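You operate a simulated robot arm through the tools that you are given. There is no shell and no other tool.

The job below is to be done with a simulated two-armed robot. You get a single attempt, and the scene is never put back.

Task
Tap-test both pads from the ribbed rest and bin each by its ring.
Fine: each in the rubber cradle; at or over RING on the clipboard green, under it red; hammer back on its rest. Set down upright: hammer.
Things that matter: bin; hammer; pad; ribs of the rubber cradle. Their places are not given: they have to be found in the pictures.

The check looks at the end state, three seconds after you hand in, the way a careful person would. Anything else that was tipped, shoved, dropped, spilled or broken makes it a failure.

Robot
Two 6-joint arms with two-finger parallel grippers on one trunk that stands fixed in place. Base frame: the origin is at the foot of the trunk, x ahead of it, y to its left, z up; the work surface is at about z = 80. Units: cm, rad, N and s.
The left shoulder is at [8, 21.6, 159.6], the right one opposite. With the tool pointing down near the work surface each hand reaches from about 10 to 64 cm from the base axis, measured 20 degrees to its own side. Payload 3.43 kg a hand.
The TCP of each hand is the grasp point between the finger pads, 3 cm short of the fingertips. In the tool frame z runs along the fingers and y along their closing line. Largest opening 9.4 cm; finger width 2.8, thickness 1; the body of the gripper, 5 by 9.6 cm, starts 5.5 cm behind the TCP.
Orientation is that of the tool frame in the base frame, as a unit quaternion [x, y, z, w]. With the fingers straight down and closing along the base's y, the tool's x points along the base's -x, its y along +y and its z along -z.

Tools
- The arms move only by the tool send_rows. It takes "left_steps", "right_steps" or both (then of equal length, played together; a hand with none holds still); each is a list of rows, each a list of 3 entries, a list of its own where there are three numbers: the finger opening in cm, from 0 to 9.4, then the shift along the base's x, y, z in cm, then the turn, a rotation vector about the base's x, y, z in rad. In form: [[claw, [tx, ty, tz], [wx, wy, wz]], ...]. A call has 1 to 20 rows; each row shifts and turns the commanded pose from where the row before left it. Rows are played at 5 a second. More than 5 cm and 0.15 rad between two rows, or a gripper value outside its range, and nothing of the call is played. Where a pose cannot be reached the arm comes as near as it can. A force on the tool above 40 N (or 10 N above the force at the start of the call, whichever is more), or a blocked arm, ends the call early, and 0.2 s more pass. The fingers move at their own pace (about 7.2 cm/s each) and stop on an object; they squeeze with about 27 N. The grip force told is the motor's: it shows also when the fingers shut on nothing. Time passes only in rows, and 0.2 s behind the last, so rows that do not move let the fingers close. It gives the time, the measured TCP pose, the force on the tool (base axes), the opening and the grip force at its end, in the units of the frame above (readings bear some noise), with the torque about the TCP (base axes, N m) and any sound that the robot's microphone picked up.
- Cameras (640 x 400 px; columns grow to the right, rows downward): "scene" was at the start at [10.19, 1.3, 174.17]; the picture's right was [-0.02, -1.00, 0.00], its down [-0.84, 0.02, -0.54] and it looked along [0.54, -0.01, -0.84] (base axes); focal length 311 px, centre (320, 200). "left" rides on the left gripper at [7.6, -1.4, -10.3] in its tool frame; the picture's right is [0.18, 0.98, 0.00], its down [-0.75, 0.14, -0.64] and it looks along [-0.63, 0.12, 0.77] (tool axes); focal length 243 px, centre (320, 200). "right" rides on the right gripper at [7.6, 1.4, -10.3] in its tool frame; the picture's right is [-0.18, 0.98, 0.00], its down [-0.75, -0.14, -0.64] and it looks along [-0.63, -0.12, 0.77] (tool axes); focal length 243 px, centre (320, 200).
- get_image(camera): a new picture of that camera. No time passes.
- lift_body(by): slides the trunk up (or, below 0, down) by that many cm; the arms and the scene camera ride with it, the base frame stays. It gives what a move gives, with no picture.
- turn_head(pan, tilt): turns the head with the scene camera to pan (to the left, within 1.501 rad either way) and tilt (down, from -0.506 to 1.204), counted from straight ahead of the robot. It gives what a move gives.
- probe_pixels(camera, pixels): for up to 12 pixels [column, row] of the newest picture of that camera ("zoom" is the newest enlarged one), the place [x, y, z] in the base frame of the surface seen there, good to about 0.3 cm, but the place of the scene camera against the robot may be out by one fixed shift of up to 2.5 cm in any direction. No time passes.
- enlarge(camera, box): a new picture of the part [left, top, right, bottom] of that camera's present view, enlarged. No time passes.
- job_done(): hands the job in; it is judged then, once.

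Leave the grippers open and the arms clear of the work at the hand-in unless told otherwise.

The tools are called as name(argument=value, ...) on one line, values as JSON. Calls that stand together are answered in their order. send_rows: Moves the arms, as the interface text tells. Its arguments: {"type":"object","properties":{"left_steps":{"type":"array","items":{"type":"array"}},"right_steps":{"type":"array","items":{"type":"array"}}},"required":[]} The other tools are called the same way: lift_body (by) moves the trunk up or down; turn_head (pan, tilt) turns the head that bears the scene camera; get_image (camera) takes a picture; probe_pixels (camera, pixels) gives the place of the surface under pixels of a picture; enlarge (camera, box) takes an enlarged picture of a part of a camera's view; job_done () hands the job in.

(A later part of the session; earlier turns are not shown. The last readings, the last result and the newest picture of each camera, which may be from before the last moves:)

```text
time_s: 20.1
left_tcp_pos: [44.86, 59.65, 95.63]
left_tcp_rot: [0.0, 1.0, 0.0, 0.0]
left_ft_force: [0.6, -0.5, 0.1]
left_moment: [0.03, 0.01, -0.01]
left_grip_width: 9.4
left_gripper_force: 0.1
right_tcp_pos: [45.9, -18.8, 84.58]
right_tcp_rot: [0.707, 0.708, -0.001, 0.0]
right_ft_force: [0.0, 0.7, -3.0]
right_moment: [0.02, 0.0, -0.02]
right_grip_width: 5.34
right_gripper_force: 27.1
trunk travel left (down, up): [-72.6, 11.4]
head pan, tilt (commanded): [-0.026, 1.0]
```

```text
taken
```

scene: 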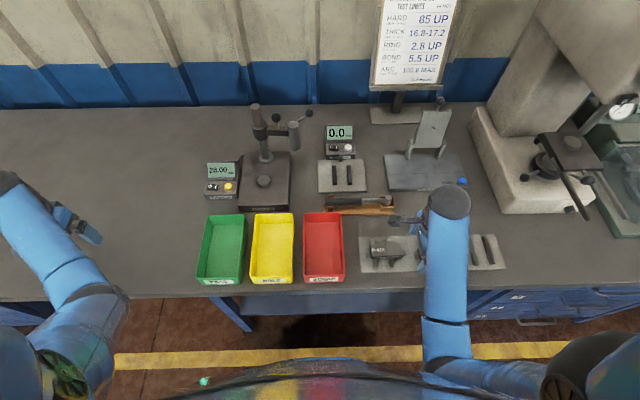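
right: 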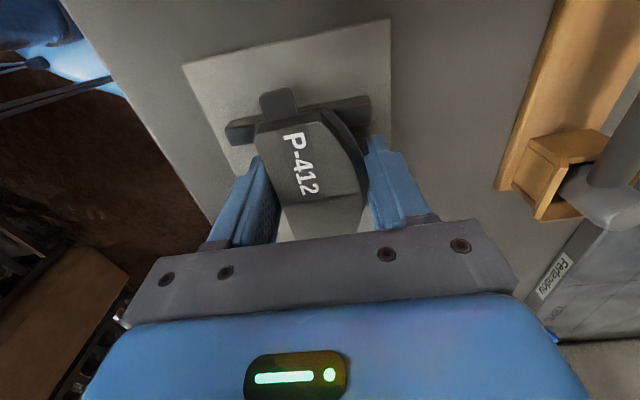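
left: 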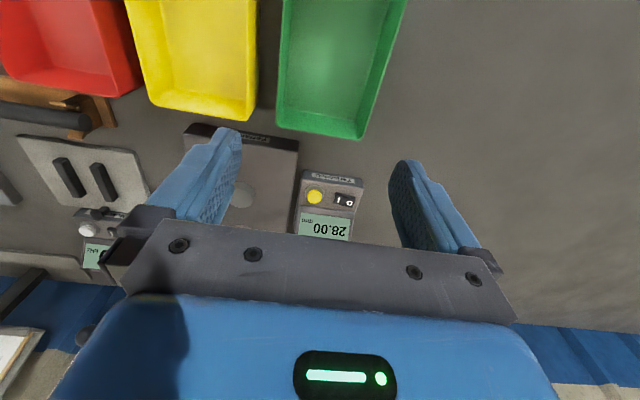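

Now the force reads -3.0 N at a 5.33 cm width, so the pad is held and lifted. I'll continue lifting to about 91 and check.

send_rows(right_steps=[[4, [0, 0, 1], [0, 0, 0]], [4, [0, 0, 1.5], [0, 0, 0]], [4, [0, 0, 2], [0, 0, 0]], [4, [0, 0, 2], [0, 0, 0]], [4, [0, 0, 0], [0, 0, 0]]])

get_image(camera="right")

enlarge(camera="scene", box=[340, 170, 520, 300])

```text
time_s: 21.3
left_tcp_pos: [44.96, 59.65, 95.72]
left_tcp_rot: [0.0, 1.0, 0.0, 0.001]
left_ft_force: [0.3, -0.8, 0.1]
left_moment: [0.0, -0.02, 0.02]
left_grip_width: 9.41
left_gripper_force: 0.1
right_tcp_pos: [45.98, -18.78, 90.96]
right_tcp_rot: [0.706, 0.708, -0.001, 0.0]
right_ft_force: [0.4, -0.1, -3.5]
right_moment: [0.03, -0.03, -0.01]
right_grip_width: 5.31
right_gripper_force: 27.0
trunk travel left (down, up): [-72.6, 11.4]
head pan, tilt (commanded): [-0.026, 1.0]
```

```text
taken
```

right: 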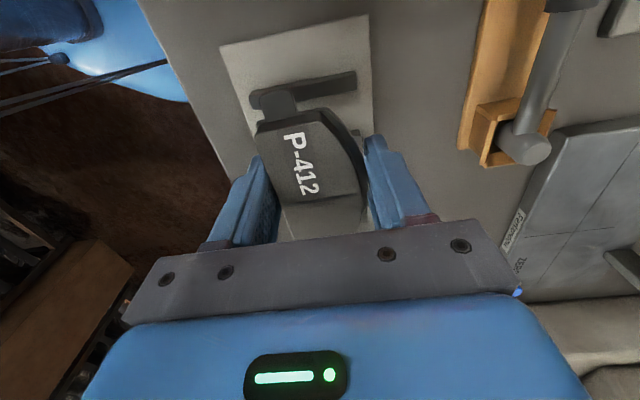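

```text
3.08 times, centred on (430, 235) of scene
```

zoom: 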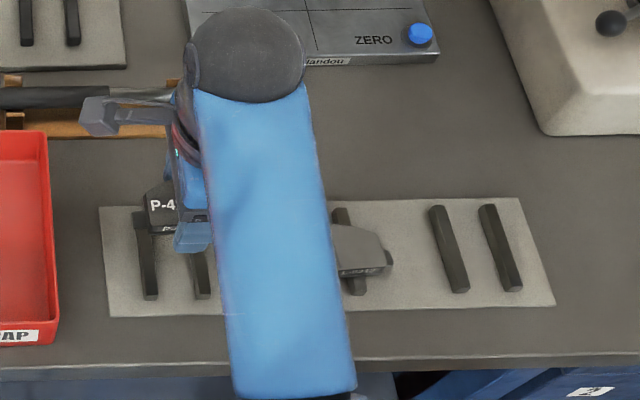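

Pad 1 is lifted level at 3.4 N. I'll carry it out and up towards (66.5,-11,95), passing well above the hammer.

send_rows(right_steps=[[4, [3.4, 1.2, 0.8], [0, 0, 0]], [4, [3.4, 1.2, 0.8], [0, 0, 0]], [4, [3.4, 1.2, 0.8], [0, 0, 0]], [4, [3.4, 1.2, 0.8], [0, 0, 0]], [4, [3.4, 1.2, 0.5], [0, 0, 0]], [4, [3.4, 1.3, 0.3], [0, 0, 0]]])

get_image(camera="right")

```text
time_s: 22.7
left_tcp_pos: [45.06, 59.73, 95.38]
left_tcp_rot: [0.0, 1.0, 0.0, -0.001]
left_ft_force: [0.4, -0.4, -0.7]
left_moment: [-0.03, -0.02, 0.02]
left_grip_width: 9.43
left_gripper_force: 0.0
right_tcp_pos: [66.35, -11.38, 95.08]
right_tcp_rot: [0.706, 0.708, -0.002, 0.0]
right_ft_force: [0.1, -0.7, -3.0]
right_moment: [0.01, -0.02, -0.02]
right_grip_width: 5.31
right_gripper_force: 27.3
trunk travel left (down, up): [-72.6, 11.4]
head pan, tilt (commanded): [-0.026, 1.0]
```

```text
taken
```

right: 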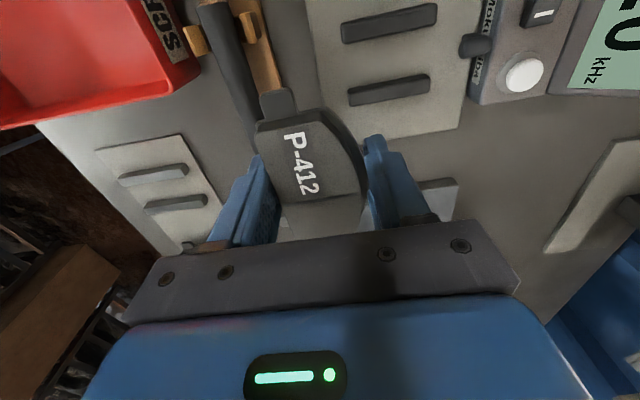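

The cradle ribs show at the top of the view. I'll lower the trunk 5 cm, which brings the pad bottom to about 88, still clear. Then I'll raise both hands a little.

lift_body(by=-5)

send_rows(right_steps=[[4, [0, 0, 1.5], [0, 0, 0]], [4, [0, 0, 1.5], [0, 0, 0]]], left_steps=[[9.4, [0, 0, 1], [0, 0, 0]], [9.4, [0, 0, 1], [0, 0, 0]]])

```text
time_s: 23.6
left_tcp_pos: [44.93, 59.71, 90.64]
left_tcp_rot: [0.0, 1.0, 0.001, 0.0]
left_ft_force: [-0.4, -0.9, 0.8]
left_moment: [-0.03, 0.0, -0.01]
left_grip_width: 9.43
left_gripper_force: 0.1
right_tcp_pos: [66.23, -11.55, 90.19]
right_tcp_rot: [0.706, 0.708, -0.001, 0.001]
right_ft_force: [0.1, -0.2, -2.1]
right_moment: [0.02, 0.0, -0.03]
right_grip_width: 5.28
right_gripper_force: 27.0
trunk travel left (down, up): [-67.6, 16.4]
head pan, tilt (commanded): [-0.026, 1.0]
```

```text
time_s: 24.2
left_tcp_pos: [44.89, 59.62, 92.63]
left_tcp_rot: [-0.001, 1.0, 0.0, 0.001]
left_ft_force: [-0.9, -0.6, 0.1]
left_moment: [0.05, -0.02, -0.02]
left_grip_width: 9.39
left_gripper_force: 0.1
right_tcp_pos: [66.22, -11.58, 93.23]
right_tcp_rot: [0.706, 0.708, 0.0, 0.0]
right_ft_force: [0.0, -0.5, -3.5]
right_moment: [0.02, -0.01, 0.01]
right_grip_width: 5.31
right_gripper_force: 27.1
trunk travel left (down, up): [-67.6, 16.4]
head pan, tilt (commanded): [-0.026, 1.0]
```

lift_body(by=-5)

send_rows(right_steps=[[4, [0, 0, 1], [0, 0, 0]], [4, [0, 0, 1], [0, 0, 0]]])

get_image(camera="right")

```text
time_s: 25.2
left_tcp_pos: [44.98, 59.78, 87.79]
left_tcp_rot: [-0.001, 1.0, 0.001, 0.0]
left_ft_force: [0.1, 0.9, 0.8]
left_moment: [-0.03, 0.01, 0.02]
left_grip_width: 9.38
left_gripper_force: 0.1
right_tcp_pos: [66.08, -11.66, 88.06]
right_tcp_rot: [0.706, 0.709, 0.0, 0.001]
right_ft_force: [0.4, -0.2, -2.6]
right_moment: [0.03, -0.01, -0.02]
right_grip_width: 5.28
right_gripper_force: 27.3
trunk travel left (down, up): [-62.6, 21.4]
head pan, tilt (commanded): [-0.026, 1.0]
```

```text
time_s: 25.8
left_tcp_pos: [44.97, 59.64, 87.62]
left_tcp_rot: [0.0, 1.0, 0.0, 0.001]
left_ft_force: [-0.3, -1.3, 0.4]
left_moment: [0.02, -0.03, 0.02]
left_grip_width: 9.41
left_gripper_force: 0.1
right_tcp_pos: [66.28, -11.8, 90.3]
right_tcp_rot: [0.706, 0.708, -0.001, 0.0]
right_ft_force: [-0.9, 0.1, -2.3]
right_moment: [-0.01, 0.02, 0.02]
right_grip_width: 5.25
right_gripper_force: 27.3
trunk travel left (down, up): [-62.6, 21.4]
head pan, tilt (commanded): [-0.026, 1.0]
```

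```text
taken
```

right: 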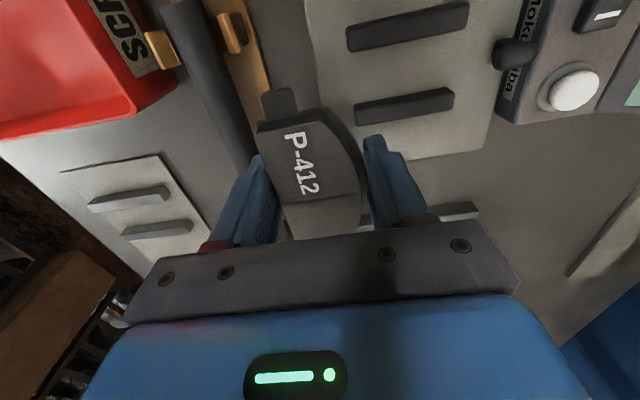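

Good view of the cradle ribs at (408,27) and (405,105), and the pad. I'll probe them to fix the placement.

probe_pixels(camera="right", pixels=[[350, 38], [408, 25], [463, 12], [360, 112], [405, 102], [450, 95], [405, 113], [408, 38], [405, 160], [262, 130], [295, 200], [515, 52]])

enlarge(camera="right", box=[230, 0, 550, 200])

```text
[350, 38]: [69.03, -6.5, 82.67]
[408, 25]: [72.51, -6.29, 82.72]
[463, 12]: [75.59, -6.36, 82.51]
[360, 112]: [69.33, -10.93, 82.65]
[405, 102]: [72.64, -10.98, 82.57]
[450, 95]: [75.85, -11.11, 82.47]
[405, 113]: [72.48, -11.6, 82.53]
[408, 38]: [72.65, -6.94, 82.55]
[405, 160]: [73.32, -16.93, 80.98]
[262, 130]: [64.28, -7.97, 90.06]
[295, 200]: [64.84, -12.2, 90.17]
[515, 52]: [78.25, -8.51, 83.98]
```

```text
2.00 times, centred on (390, 100) of right
```

zoom: 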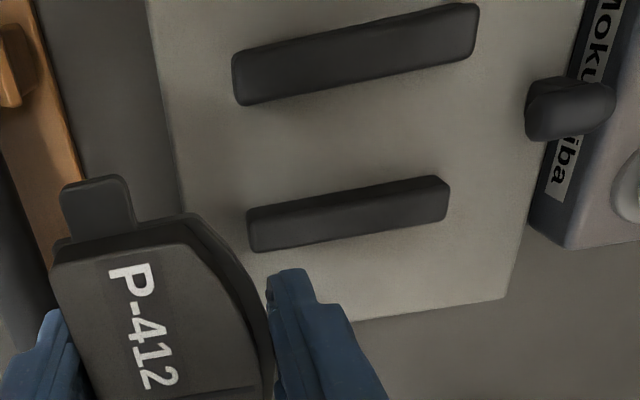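

probe_pixels(camera="zoom", pixels=[[531, 110], [545, 100], [535, 130], [65, 245], [60, 260], [250, 385], [95, 180], [270, 330], [240, 75], [250, 230], [470, 40], [445, 205]])

```text
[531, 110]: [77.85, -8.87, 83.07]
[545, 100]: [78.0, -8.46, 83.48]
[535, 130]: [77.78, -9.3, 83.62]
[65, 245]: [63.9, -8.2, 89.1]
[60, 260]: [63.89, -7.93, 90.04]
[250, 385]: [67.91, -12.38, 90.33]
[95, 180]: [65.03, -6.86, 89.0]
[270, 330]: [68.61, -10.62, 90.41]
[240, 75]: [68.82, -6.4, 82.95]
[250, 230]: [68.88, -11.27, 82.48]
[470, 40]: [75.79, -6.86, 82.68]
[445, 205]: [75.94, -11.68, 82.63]
```

The mic's near edge is x≈77.7. I'll move above the cradle, TCP about (72.1,-8.75), and look again.

send_rows(right_steps=[[4, [3, 1.45, 0], [0, 0, 0]], [4, [2.9, 1.45, 0], [0, 0, 0]], [4, [0, 0, -1.5], [0, 0, 0]], [4, [0, 0, 0], [0, 0, 0]]])

get_image(camera="right")

enlarge(camera="right", box=[230, 60, 450, 240])

```text
time_s: 26.8
left_tcp_pos: [45.05, 59.63, 87.67]
left_tcp_rot: [0.0, 1.0, 0.0, 0.0]
left_ft_force: [0.5, 0.3, 0.0]
left_moment: [-0.02, 0.0, -0.03]
left_grip_width: 9.42
left_gripper_force: 0.1
right_tcp_pos: [72.08, -8.73, 88.81]
right_tcp_rot: [0.706, 0.708, -0.001, 0.0]
right_ft_force: [-1.3, 0.1, -3.6]
right_moment: [0.0, 0.0, 0.0]
right_grip_width: 5.28
right_gripper_force: 27.1
trunk travel left (down, up): [-62.6, 21.4]
head pan, tilt (commanded): [-0.026, 1.0]
```

```text
taken
```

right: 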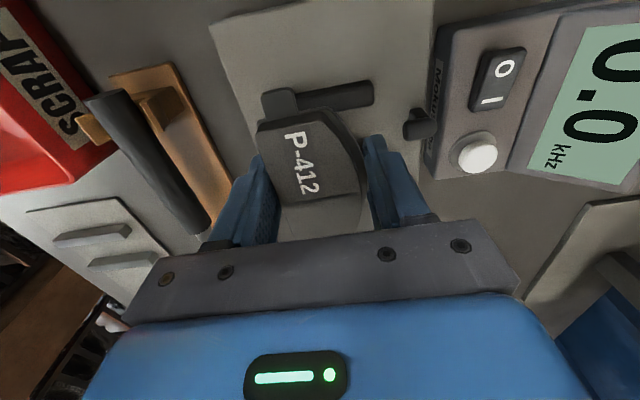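

```text
2.22 times, centred on (340, 150) of right
```

zoom: 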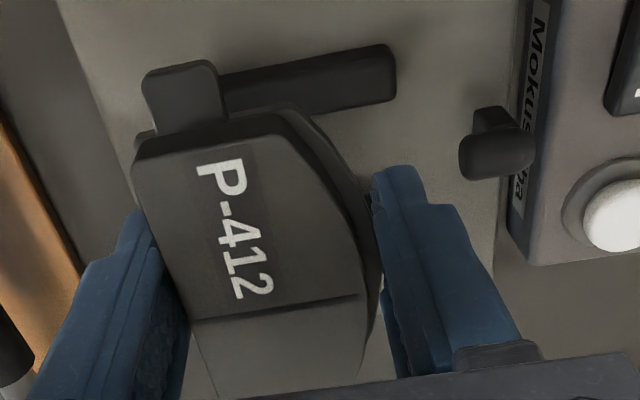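

probe_pixels(camera="zoom", pixels=[[270, 308], [150, 170], [182, 72], [375, 65], [380, 95], [465, 160], [360, 290], [200, 330], [395, 190], [130, 250]])

```text
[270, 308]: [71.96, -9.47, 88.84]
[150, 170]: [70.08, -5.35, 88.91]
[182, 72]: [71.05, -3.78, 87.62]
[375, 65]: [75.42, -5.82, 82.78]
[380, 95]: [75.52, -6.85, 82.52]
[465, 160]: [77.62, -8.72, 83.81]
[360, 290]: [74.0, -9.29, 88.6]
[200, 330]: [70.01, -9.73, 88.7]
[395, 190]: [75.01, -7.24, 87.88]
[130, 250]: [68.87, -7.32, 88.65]
```

The pad centre groove is at y≈-9.5, and the pad covers both ribs (y -6.35 and -11.2). The fingers fit in the gap between them. The pad top is about level with the TCP, so contact is expected near TCP z≈84.35. I'll descend in careful steps.

send_rows(right_steps=[[4, [0, 0, -1.5], [0, 0, 0]], [4, [0, 0, -1.5], [0, 0, 0]], [4, [0, 0, -0.7], [0, 0, 0]], [4, [0, 0, -0.3], [0, 0, 0]], [4, [0, 0, -0.2], [0, 0, 0]]])

get_image(camera="right")

```text
time_s: 28.0
left_tcp_pos: [44.99, 59.79, 87.68]
left_tcp_rot: [-0.001, 1.0, 0.0, -0.001]
left_ft_force: [0.3, 0.0, 0.0]
left_moment: [0.01, -0.02, -0.01]
left_grip_width: 9.41
left_gripper_force: 0.0
right_tcp_pos: [70.78, -8.95, 84.92]
right_tcp_rot: [0.707, 0.707, -0.001, 0.0]
right_ft_force: [-0.4, 0.2, -2.4]
right_moment: [-0.01, 0.0, 0.0]
right_grip_width: 5.27
right_gripper_force: 27.2
right hand out of reach, approached as far as the arm can: row 1, 2, 3
trunk travel left (down, up): [-62.6, 21.4]
head pan, tilt (commanded): [-0.026, 1.0]
```

```text
taken
```

right: 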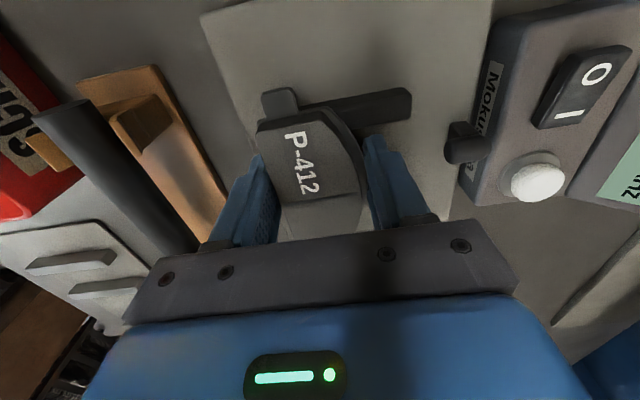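

The arm hit its far limit and the hand drifted to x=70.8; nothing was touched. I'll go back up with x restored, then lower the trunk another 5 cm for more reach.

send_rows(right_steps=[[4, [0, 0, 2], [0, 0, 0]], [4, [0, 0, 2], [0, 0, 0]], [4, [0.7, 0.1, 0.8], [0, 0, 0]], [4, [0.6, 0.1, 0.5], [0, 0, 0]]])

lift_body(by=-3)

```text
time_s: 29.0
left_tcp_pos: [44.94, 59.8, 87.69]
left_tcp_rot: [0.0, 1.0, 0.0, 0.001]
left_ft_force: [0.7, 0.0, 0.1]
left_moment: [-0.01, -0.01, 0.01]
left_grip_width: 9.4
left_gripper_force: 0.1
right_tcp_pos: [72.24, -8.76, 90.19]
right_tcp_rot: [0.707, 0.707, -0.001, 0.0]
right_ft_force: [0.1, -0.3, -3.1]
right_moment: [0.0, -0.03, 0.0]
right_grip_width: 5.27
right_gripper_force: 27.0
right hand out of reach, approached as far as the arm can: row 1, 2, 3, 4
trunk travel left (down, up): [-62.6, 21.4]
head pan, tilt (commanded): [-0.026, 1.0]
```

```text
time_s: 29.7
left_tcp_pos: [45.04, 59.71, 84.66]
left_tcp_rot: [0.0, 1.0, 0.0, 0.001]
left_ft_force: [0.2, -0.3, 0.6]
left_moment: [0.01, -0.02, -0.03]
left_grip_width: 9.41
left_gripper_force: 0.1
right_tcp_pos: [72.29, -8.9, 87.13]
right_tcp_rot: [0.706, 0.708, 0.0, 0.0]
right_ft_force: [0.4, 0.0, -3.1]
right_moment: [0.01, -0.03, 0.0]
right_grip_width: 5.27
right_gripper_force: 26.9
trunk travel left (down, up): [-59.6, 24.4]
head pan, tilt (commanded): [-0.026, 1.0]
```

The left hand is getting low, with tips at about 81.7 over empty table, so I'll move it outward and up. I'll also raise the right hand a bit before the next trunk step.

send_rows(left_steps=[[9.4, [3, 1, 1], [0, 0, 0]], [9.4, [3, 1, 1], [0, 0, 0]], [9.4, [3, 1, 1.5], [0, 0, 0]], [9.4, [0, 0, 1], [0, 0, 0]]], right_steps=[[4, [0, 0, 0.7], [0, 0, 0]], [4, [0, 0, 0.8], [0, 0, 0]], [4, [0, 0, 0], [0, 0, 0]], [4, [0, 0, 0], [0, 0, 0]]])

```text
time_s: 30.7
left_tcp_pos: [53.99, 62.74, 89.07]
left_tcp_rot: [-0.001, 1.0, 0.001, 0.0]
left_ft_force: [-0.5, 0.2, 0.4]
left_moment: [0.03, -0.01, -0.02]
left_grip_width: 9.42
left_gripper_force: 0.0
right_tcp_pos: [72.65, -8.69, 88.57]
right_tcp_rot: [0.707, 0.707, -0.002, -0.001]
right_ft_force: [0.5, 0.0, -2.4]
right_moment: [0.04, -0.01, 0.02]
right_grip_width: 5.28
right_gripper_force: 27.2
right hand out of reach, approached as far as the arm can: row 2
trunk travel left (down, up): [-59.6, 24.4]
head pan, tilt (commanded): [-0.026, 1.0]
```

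lift_body(by=-3)

get_image(camera="right")

enlarge(camera="right", box=[230, 60, 450, 240])

```text
time_s: 31.5
left_tcp_pos: [54.1, 62.81, 86.17]
left_tcp_rot: [0.0, 1.0, 0.0, 0.0]
left_ft_force: [0.2, -0.9, 0.1]
left_moment: [-0.01, -0.02, 0.0]
left_grip_width: 9.39
left_gripper_force: 0.1
right_tcp_pos: [72.58, -8.59, 85.65]
right_tcp_rot: [0.707, 0.707, -0.002, 0.0]
right_ft_force: [0.1, 0.6, -3.3]
right_moment: [-0.01, -0.01, 0.02]
right_grip_width: 5.25
right_gripper_force: 26.6
trunk travel left (down, up): [-56.6, 27.4]
head pan, tilt (commanded): [-0.026, 1.0]
```

```text
taken
```

right: 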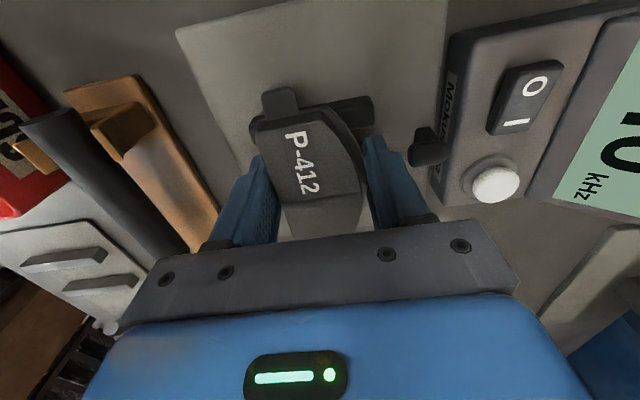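

```text
2.22 times, centred on (340, 150) of right
```

zoom: 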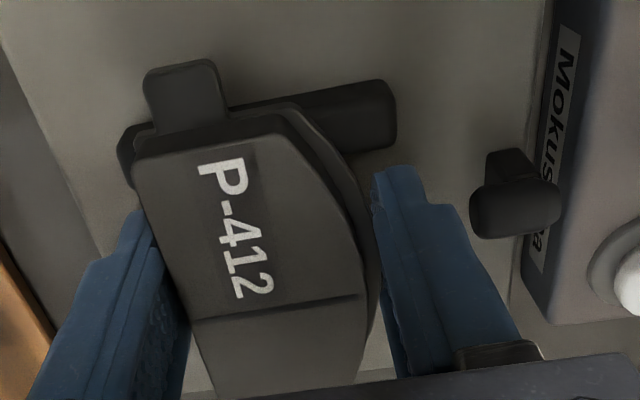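

Clear of the mic, with about 1.5 cm left. Now the final descent with small steps, backing off 0.3 in x.

send_rows(right_steps=[[4, [-0.3, -0.1, -0.4], [0, 0, 0]], [4, [0, 0, -0.3], [0, 0, 0]], [4, [0, 0, -0.2], [0, 0, 0]], [4, [0, 0, -0.1], [0, 0, 0]], [4, [0, 0, 0], [0, 0, 0]]])

```text
time_s: 32.7
left_tcp_pos: [54.0, 62.85, 86.02]
left_tcp_rot: [0.0, 1.0, -0.001, 0.0]
left_ft_force: [0.2, 0.8, 0.1]
left_moment: [0.02, -0.01, -0.06]
left_grip_width: 9.41
left_gripper_force: 0.1
right_tcp_pos: [72.49, -8.85, 84.68]
right_tcp_rot: [0.707, 0.708, -0.002, 0.0]
right_ft_force: [0.3, 0.2, -2.4]
right_moment: [0.02, -0.04, -0.02]
right_grip_width: 5.26
right_gripper_force: 26.9
trunk travel left (down, up): [-56.6, 27.4]
head pan, tilt (commanded): [-0.026, 1.0]
```

send_rows(right_steps=[[4, [0, 0, -0.1], [0, 0, 0]], [4, [0, 0, -0.1], [0, 0, 0]], [4, [0, 0, 0], [0, 0, 0]]])

```text
time_s: 33.5
left_tcp_pos: [54.05, 62.88, 86.0]
left_tcp_rot: [0.0, 1.0, 0.0, 0.0]
left_ft_force: [0.6, 0.6, -0.1]
left_moment: [0.04, 0.03, -0.01]
left_grip_width: 9.39
left_gripper_force: 0.1
right_tcp_pos: [72.44, -8.64, 84.55]
right_tcp_rot: [0.706, 0.708, 0.0, 0.001]
right_ft_force: [-0.3, -0.2, 4.1]
right_moment: [-0.13, -0.19, -0.01]
right_grip_width: 5.28
right_gripper_force: 26.8
trunk travel left (down, up): [-56.6, 27.4]
head pan, tilt (commanded): [-0.026, 1.0]
```

The force swung from -3 to +4.1 N, so the pad has seated on the ribs. I'll open to 6.4, just enough to stay clear of the mic, and check.

send_rows(right_steps=[[5.6, [0, 0, 0.05], [0, 0, 0]], [6.4, [0, 0, 0], [0, 0, 0]], [6.4, [0, 0, 0], [0, 0, 0]]])

get_image(camera="right")

```text
time_s: 34.3
left_tcp_pos: [54.08, 62.84, 86.19]
left_tcp_rot: [-0.001, 1.0, -0.001, 0.0]
left_ft_force: [0.4, 0.3, 0.7]
left_moment: [0.0, 0.0, 0.01]
left_grip_width: 9.4
left_gripper_force: 0.0
right_tcp_pos: [72.39, -8.86, 84.46]
right_tcp_rot: [0.706, 0.708, -0.002, -0.001]
right_ft_force: [-0.1, -1.1, 0.1]
right_moment: [0.01, 0.01, 0.0]
right_grip_width: 6.38
right_gripper_force: 0.2
trunk travel left (down, up): [-56.6, 27.4]
head pan, tilt (commanded): [-0.026, 1.0]
```

```text
taken
```

right: 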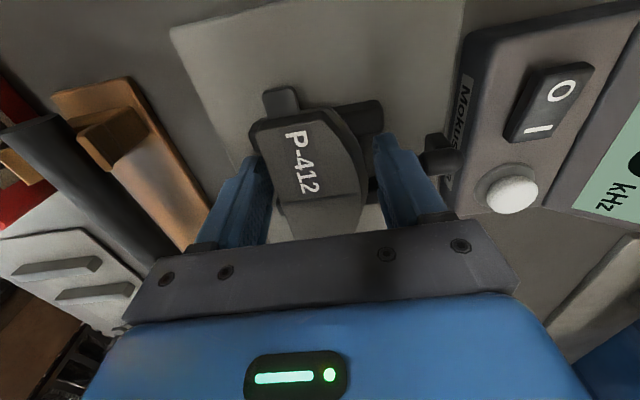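

Released cleanly. I'll raise straight up 3.5 cm by the arm, check the pad and display, then raise the trunk so I can back off over the hammer.

send_rows(right_steps=[[6.4, [0, 0, 1], [0, 0, 0]], [6.4, [0, 0, 1.3], [0, 0, 0]], [6.4, [0, 0, 1.3], [0, 0, 0]]])

lift_body(by=6)

get_image(camera="right")

```text
time_s: 35.1
left_tcp_pos: [54.08, 62.82, 86.02]
left_tcp_rot: [0.001, 1.0, 0.001, 0.0]
left_ft_force: [-0.6, -0.5, -0.2]
left_moment: [0.02, -0.02, -0.01]
left_grip_width: 9.39
left_gripper_force: 0.0
right_tcp_pos: [73.07, -8.57, 87.85]
right_tcp_rot: [0.706, 0.708, -0.003, -0.001]
right_ft_force: [-0.2, 0.9, -0.2]
right_moment: [0.0, 0.0, 0.0]
right_grip_width: 6.39
right_gripper_force: 0.1
right hand out of reach, approached as far as the arm can: row 2, 3
trunk travel left (down, up): [-56.6, 27.4]
head pan, tilt (commanded): [-0.026, 1.0]
```

```text
time_s: 36.1
left_tcp_pos: [54.04, 62.9, 92.0]
left_tcp_rot: [0.0, 1.0, 0.0, 0.0]
left_ft_force: [0.4, 0.2, 1.2]
left_moment: [0.03, 0.02, -0.01]
left_grip_width: 9.41
left_gripper_force: 0.0
right_tcp_pos: [73.15, -8.59, 93.74]
right_tcp_rot: [0.706, 0.708, -0.003, -0.001]
right_ft_force: [-0.5, 0.4, 0.3]
right_moment: [-0.02, 0.01, -0.02]
right_grip_width: 6.42
right_gripper_force: 0.0
trunk travel left (down, up): [-62.6, 21.4]
head pan, tilt (commanded): [-0.026, 1.0]
```

```text
taken
```

right: 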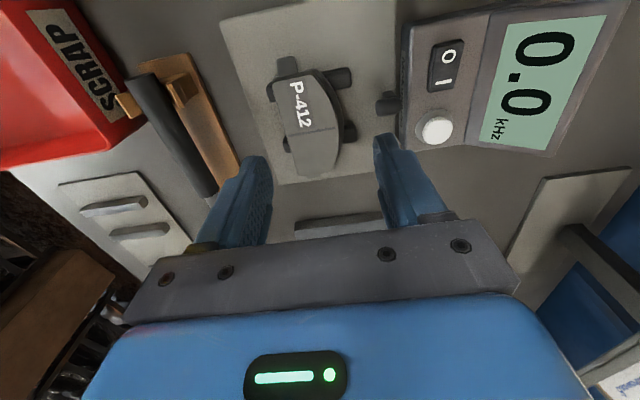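

The pad is in the cradle across both ribs. I'll probe its exact position and zoom for a level check.

enlarge(camera="right", box=[250, 30, 420, 190])

probe_pixels(camera="zoom", pixels=[[110, 130], [200, 265], [150, 355], [290, 260], [120, 230], [250, 170], [300, 310], [230, 350]])

```text
2.50 times, centred on (335, 110) of right
```

zoom: 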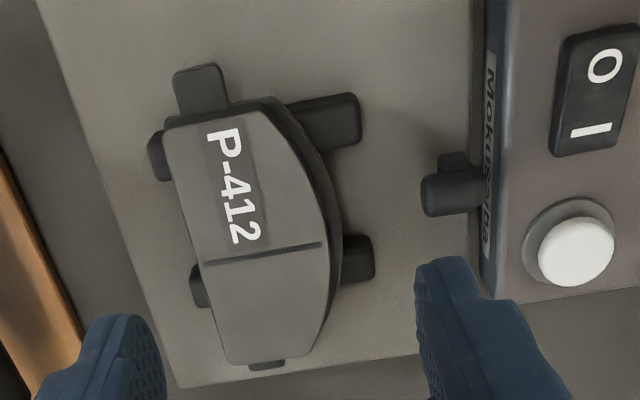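

```text
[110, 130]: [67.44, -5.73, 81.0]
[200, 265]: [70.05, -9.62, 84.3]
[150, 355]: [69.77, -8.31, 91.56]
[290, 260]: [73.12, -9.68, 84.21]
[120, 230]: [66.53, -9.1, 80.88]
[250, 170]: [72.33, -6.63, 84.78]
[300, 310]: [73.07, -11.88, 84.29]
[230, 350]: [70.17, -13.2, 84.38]
```

The pad is seated level, with its top at z≈84.3 and centre (72.2,-9.6). Next is the hammer. The right hand is already oriented to close across the handle. I'll raise the trunk 6 cm, then go to hover over the handle with a better view of the rest.

lift_body(by=6)

send_rows(right_steps=[[6.4, [-3.5, -1, -1], [0, 0, 0]], [6.4, [-3.5, -1, -1.5], [0, 0, 0]], [6.4, [-3, -1, -2], [0, 0, 0]], [6.4, [-3, 0.5, -2.5], [0, 0, 0]]])

get_image(camera="right")

get_image(camera="scene")

```text
time_s: 37.1
left_tcp_pos: [53.97, 62.87, 98.14]
left_tcp_rot: [0.0, 1.0, 0.0, 0.0]
left_ft_force: [0.0, -1.5, 0.8]
left_moment: [0.02, 0.02, 0.0]
left_grip_width: 9.4
left_gripper_force: 0.1
right_tcp_pos: [73.13, -8.69, 99.87]
right_tcp_rot: [0.706, 0.708, -0.004, -0.001]
right_ft_force: [0.2, -0.1, 0.2]
right_moment: [-0.02, 0.02, 0.0]
right_grip_width: 6.42
right_gripper_force: 0.1
trunk travel left (down, up): [-68.6, 15.4]
head pan, tilt (commanded): [-0.026, 1.0]
```

```text
time_s: 38.1
left_tcp_pos: [54.07, 62.77, 98.15]
left_tcp_rot: [0.001, 1.0, -0.001, 0.0]
left_ft_force: [-0.7, -0.3, 0.5]
left_moment: [0.02, 0.0, 0.0]
left_grip_width: 9.39
left_gripper_force: 0.2
right_tcp_pos: [70.12, -9.35, 89.83]
right_tcp_rot: [0.707, 0.707, -0.004, -0.001]
right_ft_force: [0.3, -0.5, 0.7]
right_moment: [0.0, -0.01, 0.03]
right_grip_width: 6.38
right_gripper_force: 0.0
right hand out of reach, approached as far as the arm can: row 1, 2, 3, 4
trunk travel left (down, up): [-68.6, 15.4]
head pan, tilt (commanded): [-0.026, 1.0]
```

```text
taken
```

right: 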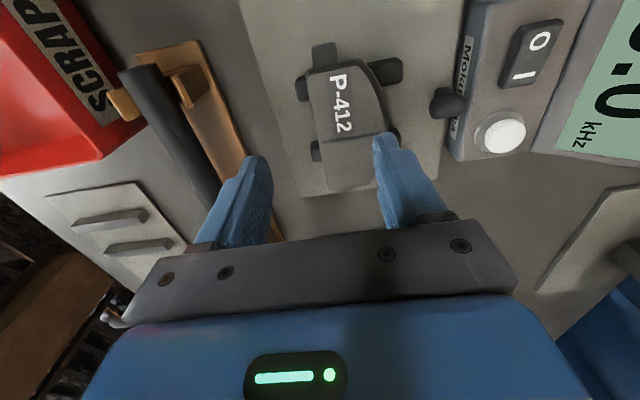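

```text
taken
```

scene: 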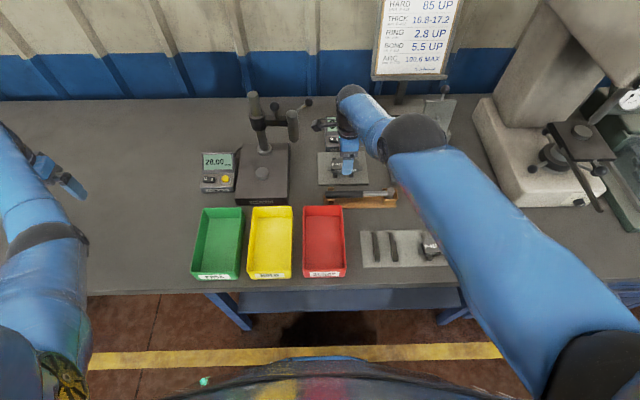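

The right arm's elbow looks swung up in the scene view, at about (415,135), and the last rows were only partly followed. I'll check where the elbow and wrist are before moving again.

probe_pixels(camera="scene", pixels=[[415, 130], [355, 95], [380, 120], [460, 200], [520, 270], [580, 360], [440, 150], [347, 150]])

enlarge(camera="scene", box=[300, 70, 480, 220])

```text
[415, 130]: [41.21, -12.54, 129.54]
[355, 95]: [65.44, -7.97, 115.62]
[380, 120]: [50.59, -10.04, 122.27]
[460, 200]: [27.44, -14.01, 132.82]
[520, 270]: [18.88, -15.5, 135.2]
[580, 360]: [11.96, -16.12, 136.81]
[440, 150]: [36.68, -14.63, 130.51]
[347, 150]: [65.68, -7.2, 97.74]
```

```text
2.67 times, centred on (390, 145) of scene
```

zoom: 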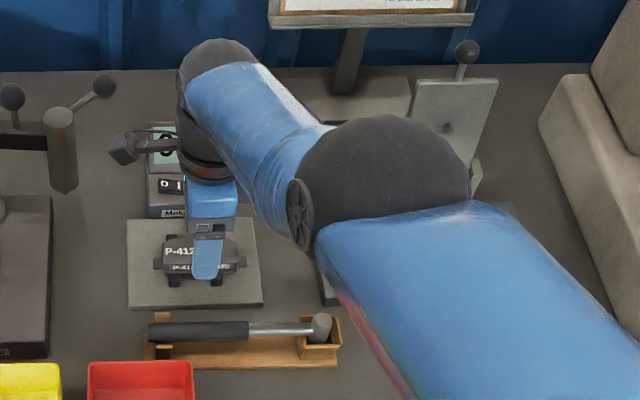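

The elbow has flipped to "up", and in that configuration the wrist limit stops the arm coming inward. To flip it back, I'll stretch the arm to straight and then move the hand up, which favours the elbow-down solution. This is clear space, well above the pad.

send_rows(right_steps=[[6.4, [1.2, 0, 0.3], [0, 0, 0]], [6.4, [1.2, 0, 0], [0, 0, 0]], [6.4, [0, 0, 2], [0, 0, 0]], [6.4, [-0.5, 0, 2], [0, 0, 0]], [6.4, [-1, 0, 2], [0, 0, 0]]])

get_image(camera="scene")

```text
time_s: 39.3
left_tcp_pos: [54.07, 62.76, 98.05]
left_tcp_rot: [0.0, 1.0, 0.0, 0.0]
left_ft_force: [0.9, -0.2, 0.3]
left_moment: [0.0, 0.0, 0.0]
left_grip_width: 9.4
left_gripper_force: 0.0
right_tcp_pos: [72.01, -8.89, 95.87]
right_tcp_rot: [0.706, 0.708, -0.004, -0.002]
right_ft_force: [0.0, 0.1, -0.5]
right_moment: [-0.01, -0.01, 0.02]
right_grip_width: 6.4
right_gripper_force: 0.0
right hand out of reach, approached as far as the arm can: row 1, 2, 3, 4, 5
trunk travel left (down, up): [-68.6, 15.4]
head pan, tilt (commanded): [-0.026, 1.0]
```

```text
taken
```

scene: 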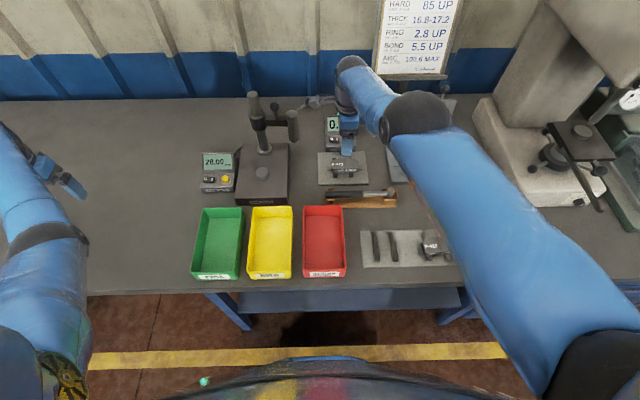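

It's still elbow-up, since the limit is a wrist angle. The clean way back is to raise the trunk fully and follow the reach sphere down and inward; past about 39° below horizontal only the elbow-down branch exists. I'll raise the trunk.

lift_body(by=15.4)

send_rows(right_steps=[[6.4, [0, 0, -3], [0, 0, 0]], [6.4, [-0.5, -0.2, -3], [0, 0, 0]], [6.4, [-1, -0.3, -3], [0, 0, 0]], [6.4, [-1.5, -0.3, -3], [0, 0, 0]]])

get_image(camera="scene")

```text
time_s: 41.0
left_tcp_pos: [54.03, 62.68, 113.55]
left_tcp_rot: [0.0, 1.0, 0.001, 0.0]
left_ft_force: [-0.3, 0.4, 0.2]
left_moment: [0.01, -0.01, -0.02]
left_grip_width: 9.4
left_gripper_force: 0.2
right_tcp_pos: [72.06, -9.04, 111.18]
right_tcp_rot: [0.706, 0.708, -0.004, -0.001]
right_ft_force: [0.5, 0.0, -0.5]
right_moment: [-0.03, 0.05, 0.02]
right_grip_width: 6.43
right_gripper_force: 0.0
trunk travel left (down, up): [-84.0, 0.0]
head pan, tilt (commanded): [-0.026, 1.0]
```

```text
time_s: 42.0
left_tcp_pos: [53.95, 62.85, 113.59]
left_tcp_rot: [0.0, 1.0, -0.001, -0.001]
left_ft_force: [-0.4, 0.1, 0.1]
left_moment: [-0.03, -0.03, 0.01]
left_grip_width: 9.39
left_gripper_force: 0.0
right_tcp_pos: [67.67, -10.24, 99.88]
right_tcp_rot: [0.707, 0.708, -0.002, -0.001]
right_ft_force: [0.3, 0.1, -0.1]
right_moment: [-0.01, 0.0, 0.01]
right_grip_width: 6.4
right_gripper_force: 0.0
right hand out of reach, approached as far as the arm can: row 1, 3
trunk travel left (down, up): [-84.0, 0.0]
head pan, tilt (commanded): [-0.026, 1.0]
```

```text
taken
```

scene: 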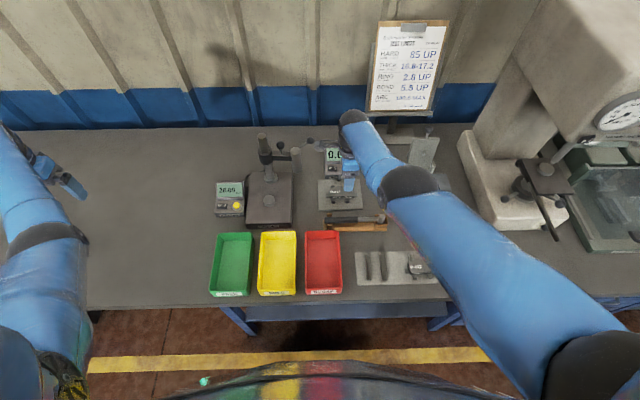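

The arm is now nearly straight. I'll continue down and inward so it folds elbow-down.

send_rows(right_steps=[[6.4, [-1.8, -0.3, -1.6], [0, 0, 0]], [6.4, [-2, -0.4, -1.6], [0, 0, 0]], [6.4, [-2.5, -0.4, -1.6], [0, 0, 0]], [6.4, [-3, -0.5, -1], [0, 0, 0]], [6.4, [-3, -0.5, 0], [0, 0, 0]], [6.4, [-3, 0, 0], [0, 0, 0]]])

get_image(camera="scene")

```text
time_s: 43.5
left_tcp_pos: [53.92, 62.76, 113.55]
left_tcp_rot: [0.0, 1.0, 0.0, -0.001]
left_ft_force: [0.5, -0.4, -1.1]
left_moment: [-0.02, 0.0, 0.0]
left_grip_width: 9.41
left_gripper_force: 0.1
right_tcp_pos: [52.62, -12.2, 94.19]
right_tcp_rot: [0.706, 0.708, -0.003, 0.0]
right_ft_force: [0.6, 0.6, 0.8]
right_moment: [0.03, -0.02, 0.03]
right_grip_width: 6.4
right_gripper_force: 0.1
trunk travel left (down, up): [-84.0, 0.0]
head pan, tilt (commanded): [-0.026, 1.0]
```

```text
taken
```

scene: 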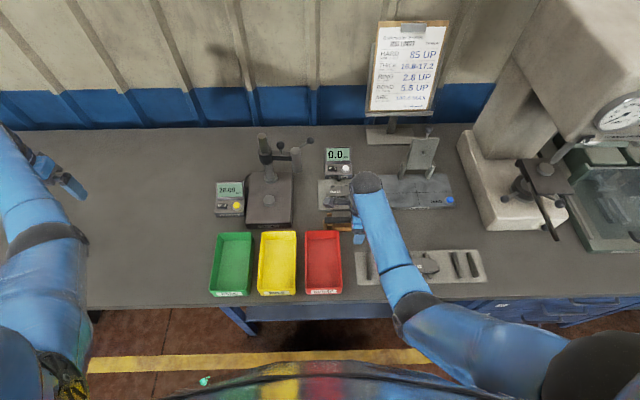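

Back to elbow-down, and I now know the working window. Next I'll raise the right hand while lowering the trunk to the height for hammer work, about 15 cm below the top.

send_rows(right_steps=[[6.4, [0.5, 0, 3], [0, 0, 0]], [6.4, [0.5, 0, 3], [0, 0, 0]], [6.4, [0.5, 0, 3], [0, 0, 0]]])

lift_body(by=-10)

send_rows(right_steps=[[6.4, [1, 0, 2], [0, 0, 0]], [6.4, [1, 0, 2], [0, 0, 0]]])

```text
time_s: 44.2
left_tcp_pos: [54.06, 62.77, 113.47]
left_tcp_rot: [0.001, 1.0, 0.0, 0.0]
left_ft_force: [0.5, -0.5, 0.2]
left_moment: [-0.03, 0.01, -0.02]
left_grip_width: 9.42
left_gripper_force: 0.1
right_tcp_pos: [54.26, -12.23, 103.04]
right_tcp_rot: [0.706, 0.708, -0.004, -0.001]
right_ft_force: [-0.5, -0.8, -0.2]
right_moment: [-0.02, 0.01, 0.02]
right_grip_width: 6.39
right_gripper_force: 0.1
trunk travel left (down, up): [-84.0, 0.0]
head pan, tilt (commanded): [-0.026, 1.0]
```

```text
time_s: 45.6
left_tcp_pos: [53.98, 62.78, 103.47]
left_tcp_rot: [0.0, 1.0, 0.0, 0.0]
left_ft_force: [0.0, 0.0, 0.0]
left_moment: [0.0, -0.01, -0.03]
left_grip_width: 9.4
left_gripper_force: 0.0
right_tcp_pos: [54.32, -12.17, 92.98]
right_tcp_rot: [0.707, 0.707, -0.003, -0.001]
right_ft_force: [0.0, 0.6, -0.8]
right_moment: [0.0, 0.01, -0.01]
right_grip_width: 6.4
right_gripper_force: 0.0
trunk travel left (down, up): [-74.0, 10.0]
head pan, tilt (commanded): [-0.026, 1.0]
```

```text
time_s: 46.2
left_tcp_pos: [54.17, 62.76, 103.33]
left_tcp_rot: [0.0, 1.0, 0.0, 0.001]
left_ft_force: [-0.5, 0.2, 0.3]
left_moment: [-0.01, 0.05, 0.02]
left_grip_width: 9.4
left_gripper_force: 0.0
right_tcp_pos: [56.44, -12.31, 96.98]
right_tcp_rot: [0.707, 0.708, -0.004, -0.002]
right_ft_force: [0.9, -0.9, 0.4]
right_moment: [0.02, -0.01, -0.01]
right_grip_width: 6.39
right_gripper_force: 0.1
trunk travel left (down, up): [-74.0, 10.0]
head pan, tilt (commanded): [-0.026, 1.0]
```

lift_body(by=-5)

send_rows(right_steps=[[6.4, [2, 1.5, 0.3], [0, 0, 0]], [6.4, [1.8, 1.5, 0.3], [0, 0, 0]]])

get_image(camera="right")

```text
time_s: 47.1
left_tcp_pos: [53.89, 62.76, 98.63]
left_tcp_rot: [0.0, 1.0, 0.0, 0.0]
left_ft_force: [0.0, -0.4, 0.4]
left_moment: [-0.03, 0.02, 0.02]
left_grip_width: 9.38
left_gripper_force: 0.0
right_tcp_pos: [56.19, -12.38, 92.04]
right_tcp_rot: [0.707, 0.707, -0.004, -0.001]
right_ft_force: [0.4, -0.4, -0.9]
right_moment: [0.03, -0.01, 0.05]
right_grip_width: 6.41
right_gripper_force: 0.0
trunk travel left (down, up): [-69.0, 15.0]
head pan, tilt (commanded): [-0.026, 1.0]
```

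```text
time_s: 47.7
left_tcp_pos: [54.15, 62.89, 98.3]
left_tcp_rot: [0.0, 1.0, 0.001, -0.001]
left_ft_force: [-0.4, -0.4, 0.4]
left_moment: [0.06, 0.0, 0.01]
left_grip_width: 9.45
left_gripper_force: 0.1
right_tcp_pos: [60.15, -9.23, 92.59]
right_tcp_rot: [0.706, 0.708, -0.005, -0.002]
right_ft_force: [0.6, 0.5, 0.1]
right_moment: [0.01, 0.0, -0.01]
right_grip_width: 6.4
right_gripper_force: 0.1
trunk travel left (down, up): [-69.0, 15.0]
head pan, tilt (commanded): [-0.026, 1.0]
```

```text
taken
```

right: 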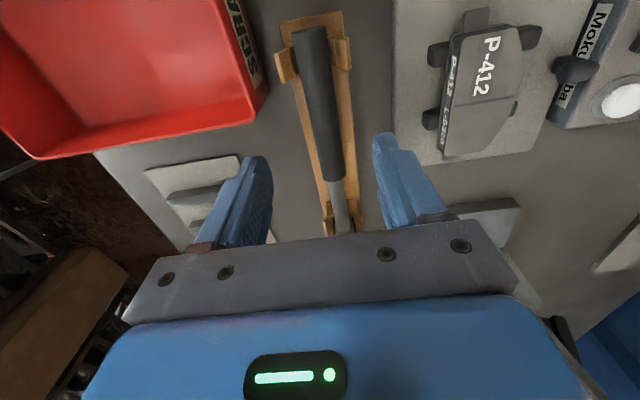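

Good view of the hammer between the fingers. I'll enlarge and probe the handle, saddle and plank.

enlarge(camera="right", box=[260, 5, 400, 240])

probe_pixels(camera="right", pixels=[[310, 35], [315, 70], [320, 100], [327, 140], [332, 170], [340, 205], [300, 110], [340, 110], [312, 150], [346, 140], [286, 66], [345, 55]])

```text
1.70 times, centred on (330, 122) of right
```

zoom: 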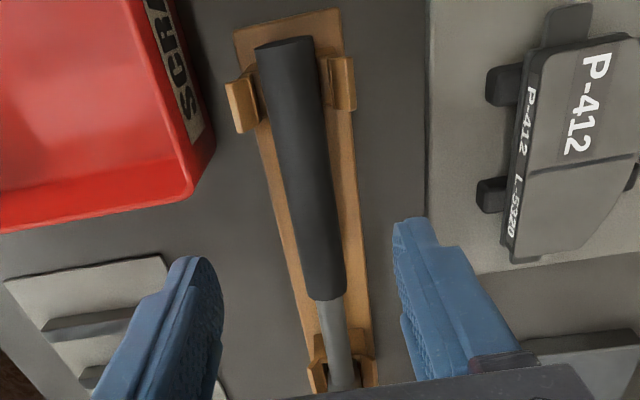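

```text
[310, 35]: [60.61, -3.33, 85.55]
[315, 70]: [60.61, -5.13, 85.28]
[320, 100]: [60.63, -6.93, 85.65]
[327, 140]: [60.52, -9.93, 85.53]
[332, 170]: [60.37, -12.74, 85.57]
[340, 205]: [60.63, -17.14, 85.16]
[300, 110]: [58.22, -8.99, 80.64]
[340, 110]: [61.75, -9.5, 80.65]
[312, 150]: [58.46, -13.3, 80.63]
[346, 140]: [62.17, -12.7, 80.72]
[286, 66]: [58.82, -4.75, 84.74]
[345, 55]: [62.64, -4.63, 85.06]
```

The handle's top line is z≈85.55 at x≈60.5, its diameter is about 2.4, and the rubber ends at y≈-14. The plank below is at 80.65. I'll go to (60.5,-12.4), TCP z≈85.4, without touching, then check.

send_rows(right_steps=[[6.4, [0.3, -3.15, 0], [0, 0, 0]], [6.4, [0, 0, -2.5], [0, 0, 0]], [6.4, [0, 0, -2.5], [0, 0, 0]], [6.4, [0, 0, -1.5], [0, 0, 0]], [6.4, [0, 0, -0.7], [0, 0, 0]], [6.4, [0, 0, 0], [0, 0, 0]]])

get_image(camera="right")

```text
time_s: 49.1
left_tcp_pos: [53.97, 62.79, 98.44]
left_tcp_rot: [-0.001, 1.0, 0.0, 0.0]
left_ft_force: [-0.3, 0.0, 0.4]
left_moment: [-0.02, 0.04, -0.01]
left_grip_width: 9.41
left_gripper_force: 0.0
right_tcp_pos: [60.31, -12.34, 85.41]
right_tcp_rot: [0.706, 0.708, -0.005, -0.001]
right_ft_force: [-0.1, -0.8, -0.7]
right_moment: [-0.01, 0.02, -0.01]
right_grip_width: 6.43
right_gripper_force: 0.0
trunk travel left (down, up): [-69.0, 15.0]
head pan, tilt (commanded): [-0.026, 1.0]
```

```text
taken
```

right: 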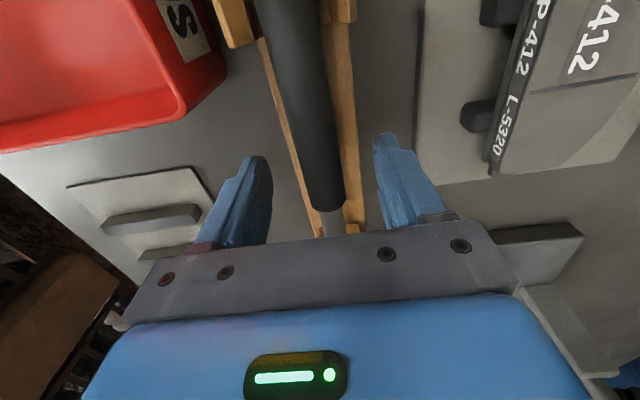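

The handle lies centred between the fingers. Closing on it.

send_rows(right_steps=[[1.5, [0, 0, 0], [0, 0, 0]], [1.5, [0, 0, 0], [0, 0, 0]], [1.5, [0, 0, 0], [0, 0, 0]], [1.5, [0, 0, 0], [0, 0, 0]]])

get_image(camera="right")

```text
time_s: 50.1
left_tcp_pos: [54.03, 62.87, 98.48]
left_tcp_rot: [0.0, 1.0, 0.0, 0.0]
left_ft_force: [-0.1, 0.5, 0.2]
left_moment: [0.0, 0.01, 0.02]
left_grip_width: 9.39
left_gripper_force: 0.0
right_tcp_pos: [60.36, -12.37, 85.41]
right_tcp_rot: [0.706, 0.708, -0.004, -0.001]
right_ft_force: [2.4, -1.5, 2.8]
right_moment: [0.02, -0.07, -0.03]
right_grip_width: 2.1
right_gripper_force: 26.8
trunk travel left (down, up): [-69.0, 15.0]
head pan, tilt (commanded): [-0.026, 1.0]
```

```text
taken
```

right: 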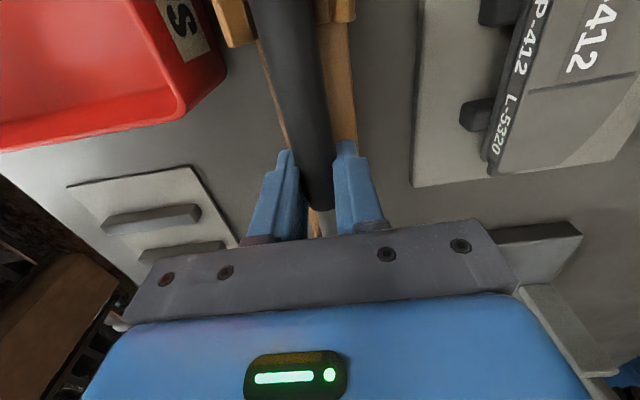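

Gripped at 2.1 cm with 27 N. I'll lift straight up slowly, 3 cm, and read the weight and torque.

send_rows(right_steps=[[1.5, [0, 0, 0.4], [0, 0, 0]], [1.5, [0, 0, 0.6], [0, 0, 0]], [1.5, [0, 0, 1], [0, 0, 0]], [1.5, [0, 0, 1], [0, 0, 0]], [1.5, [0, 0, 0], [0, 0, 0]]])

get_image(camera="right")

enlarge(camera="scene", box=[290, 150, 470, 260])

```text
time_s: 51.3
left_tcp_pos: [54.08, 62.9, 98.53]
left_tcp_rot: [0.0, 1.0, 0.0, 0.0]
left_ft_force: [0.2, -0.1, -0.2]
left_moment: [0.01, 0.02, 0.0]
left_grip_width: 9.4
left_gripper_force: 0.0
right_tcp_pos: [60.34, -12.42, 88.64]
right_tcp_rot: [0.707, 0.708, -0.004, -0.001]
right_ft_force: [-0.4, -0.8, -0.7]
right_moment: [0.03, -0.02, -0.03]
right_grip_width: 2.11
right_gripper_force: 27.4
trunk travel left (down, up): [-69.0, 15.0]
head pan, tilt (commanded): [-0.026, 1.0]
```

```text
taken
```

right: 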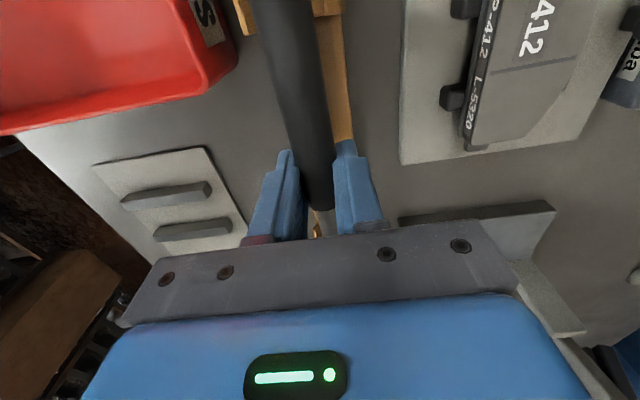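

```text
3.56 times, centred on (380, 205) of scene
```

zoom: 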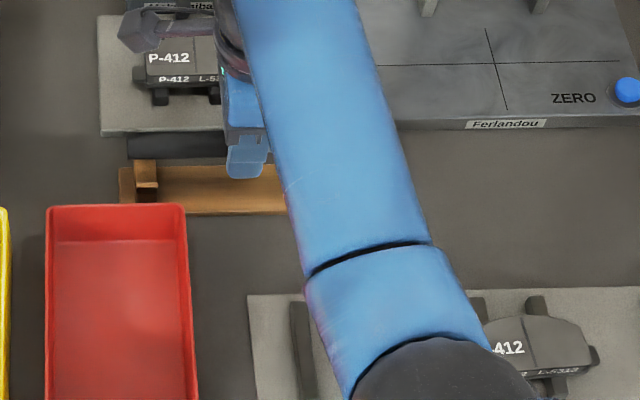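

The hammer is free and light. I'll raise it 4 cm more, then swing it +90° about vertical so the head points +x towards the cradle. The sweep passes over open table at z≈92.

send_rows(right_steps=[[1.5, [0, 0, 2], [0, 0, 0]], [1.5, [0, 0, 2], [0, 0, 0]], [1.5, [0, 0, 0], [0, 0, 0.14]], [1.5, [0, 0, 0], [0, 0, 0.14]], [1.5, [0, 0, 0], [0, 0, 0.14]], [1.5, [0, 0, 0], [0, 0, 0.14]], [1.5, [0, 0, 0], [0, 0, 0.14]]])

get_image(camera="right")

get_image(camera="scene")

```text
time_s: 52.9
left_tcp_pos: [53.96, 62.71, 98.47]
left_tcp_rot: [0.0, 1.0, 0.0, 0.0]
left_ft_force: [-0.4, -0.4, -0.5]
left_moment: [-0.03, 0.02, 0.02]
left_grip_width: 9.4
left_gripper_force: 0.0
right_tcp_pos: [60.39, -12.52, 92.43]
right_tcp_rot: [0.42, 0.907, -0.004, 0.0]
right_ft_force: [-0.4, 0.0, -0.6]
right_moment: [0.0, 0.02, -0.01]
right_grip_width: 2.11
right_gripper_force: 26.9
trunk travel left (down, up): [-69.0, 15.0]
head pan, tilt (commanded): [-0.026, 1.0]
```

```text
taken
```

right: 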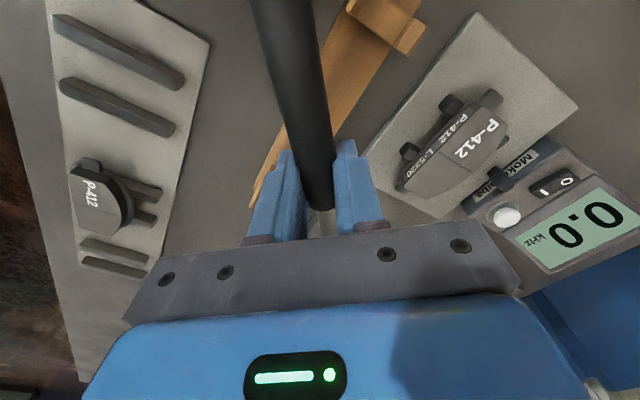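

```text
taken
```

scene: 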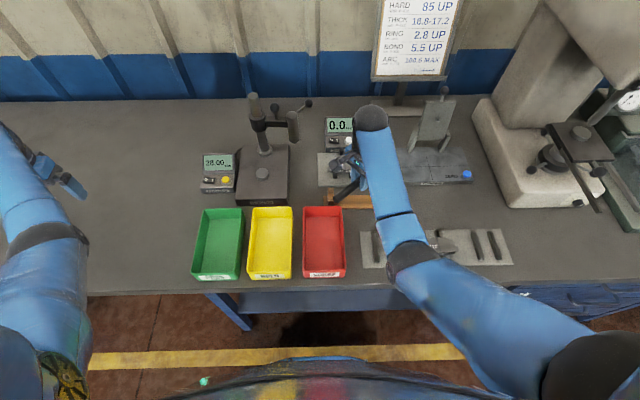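

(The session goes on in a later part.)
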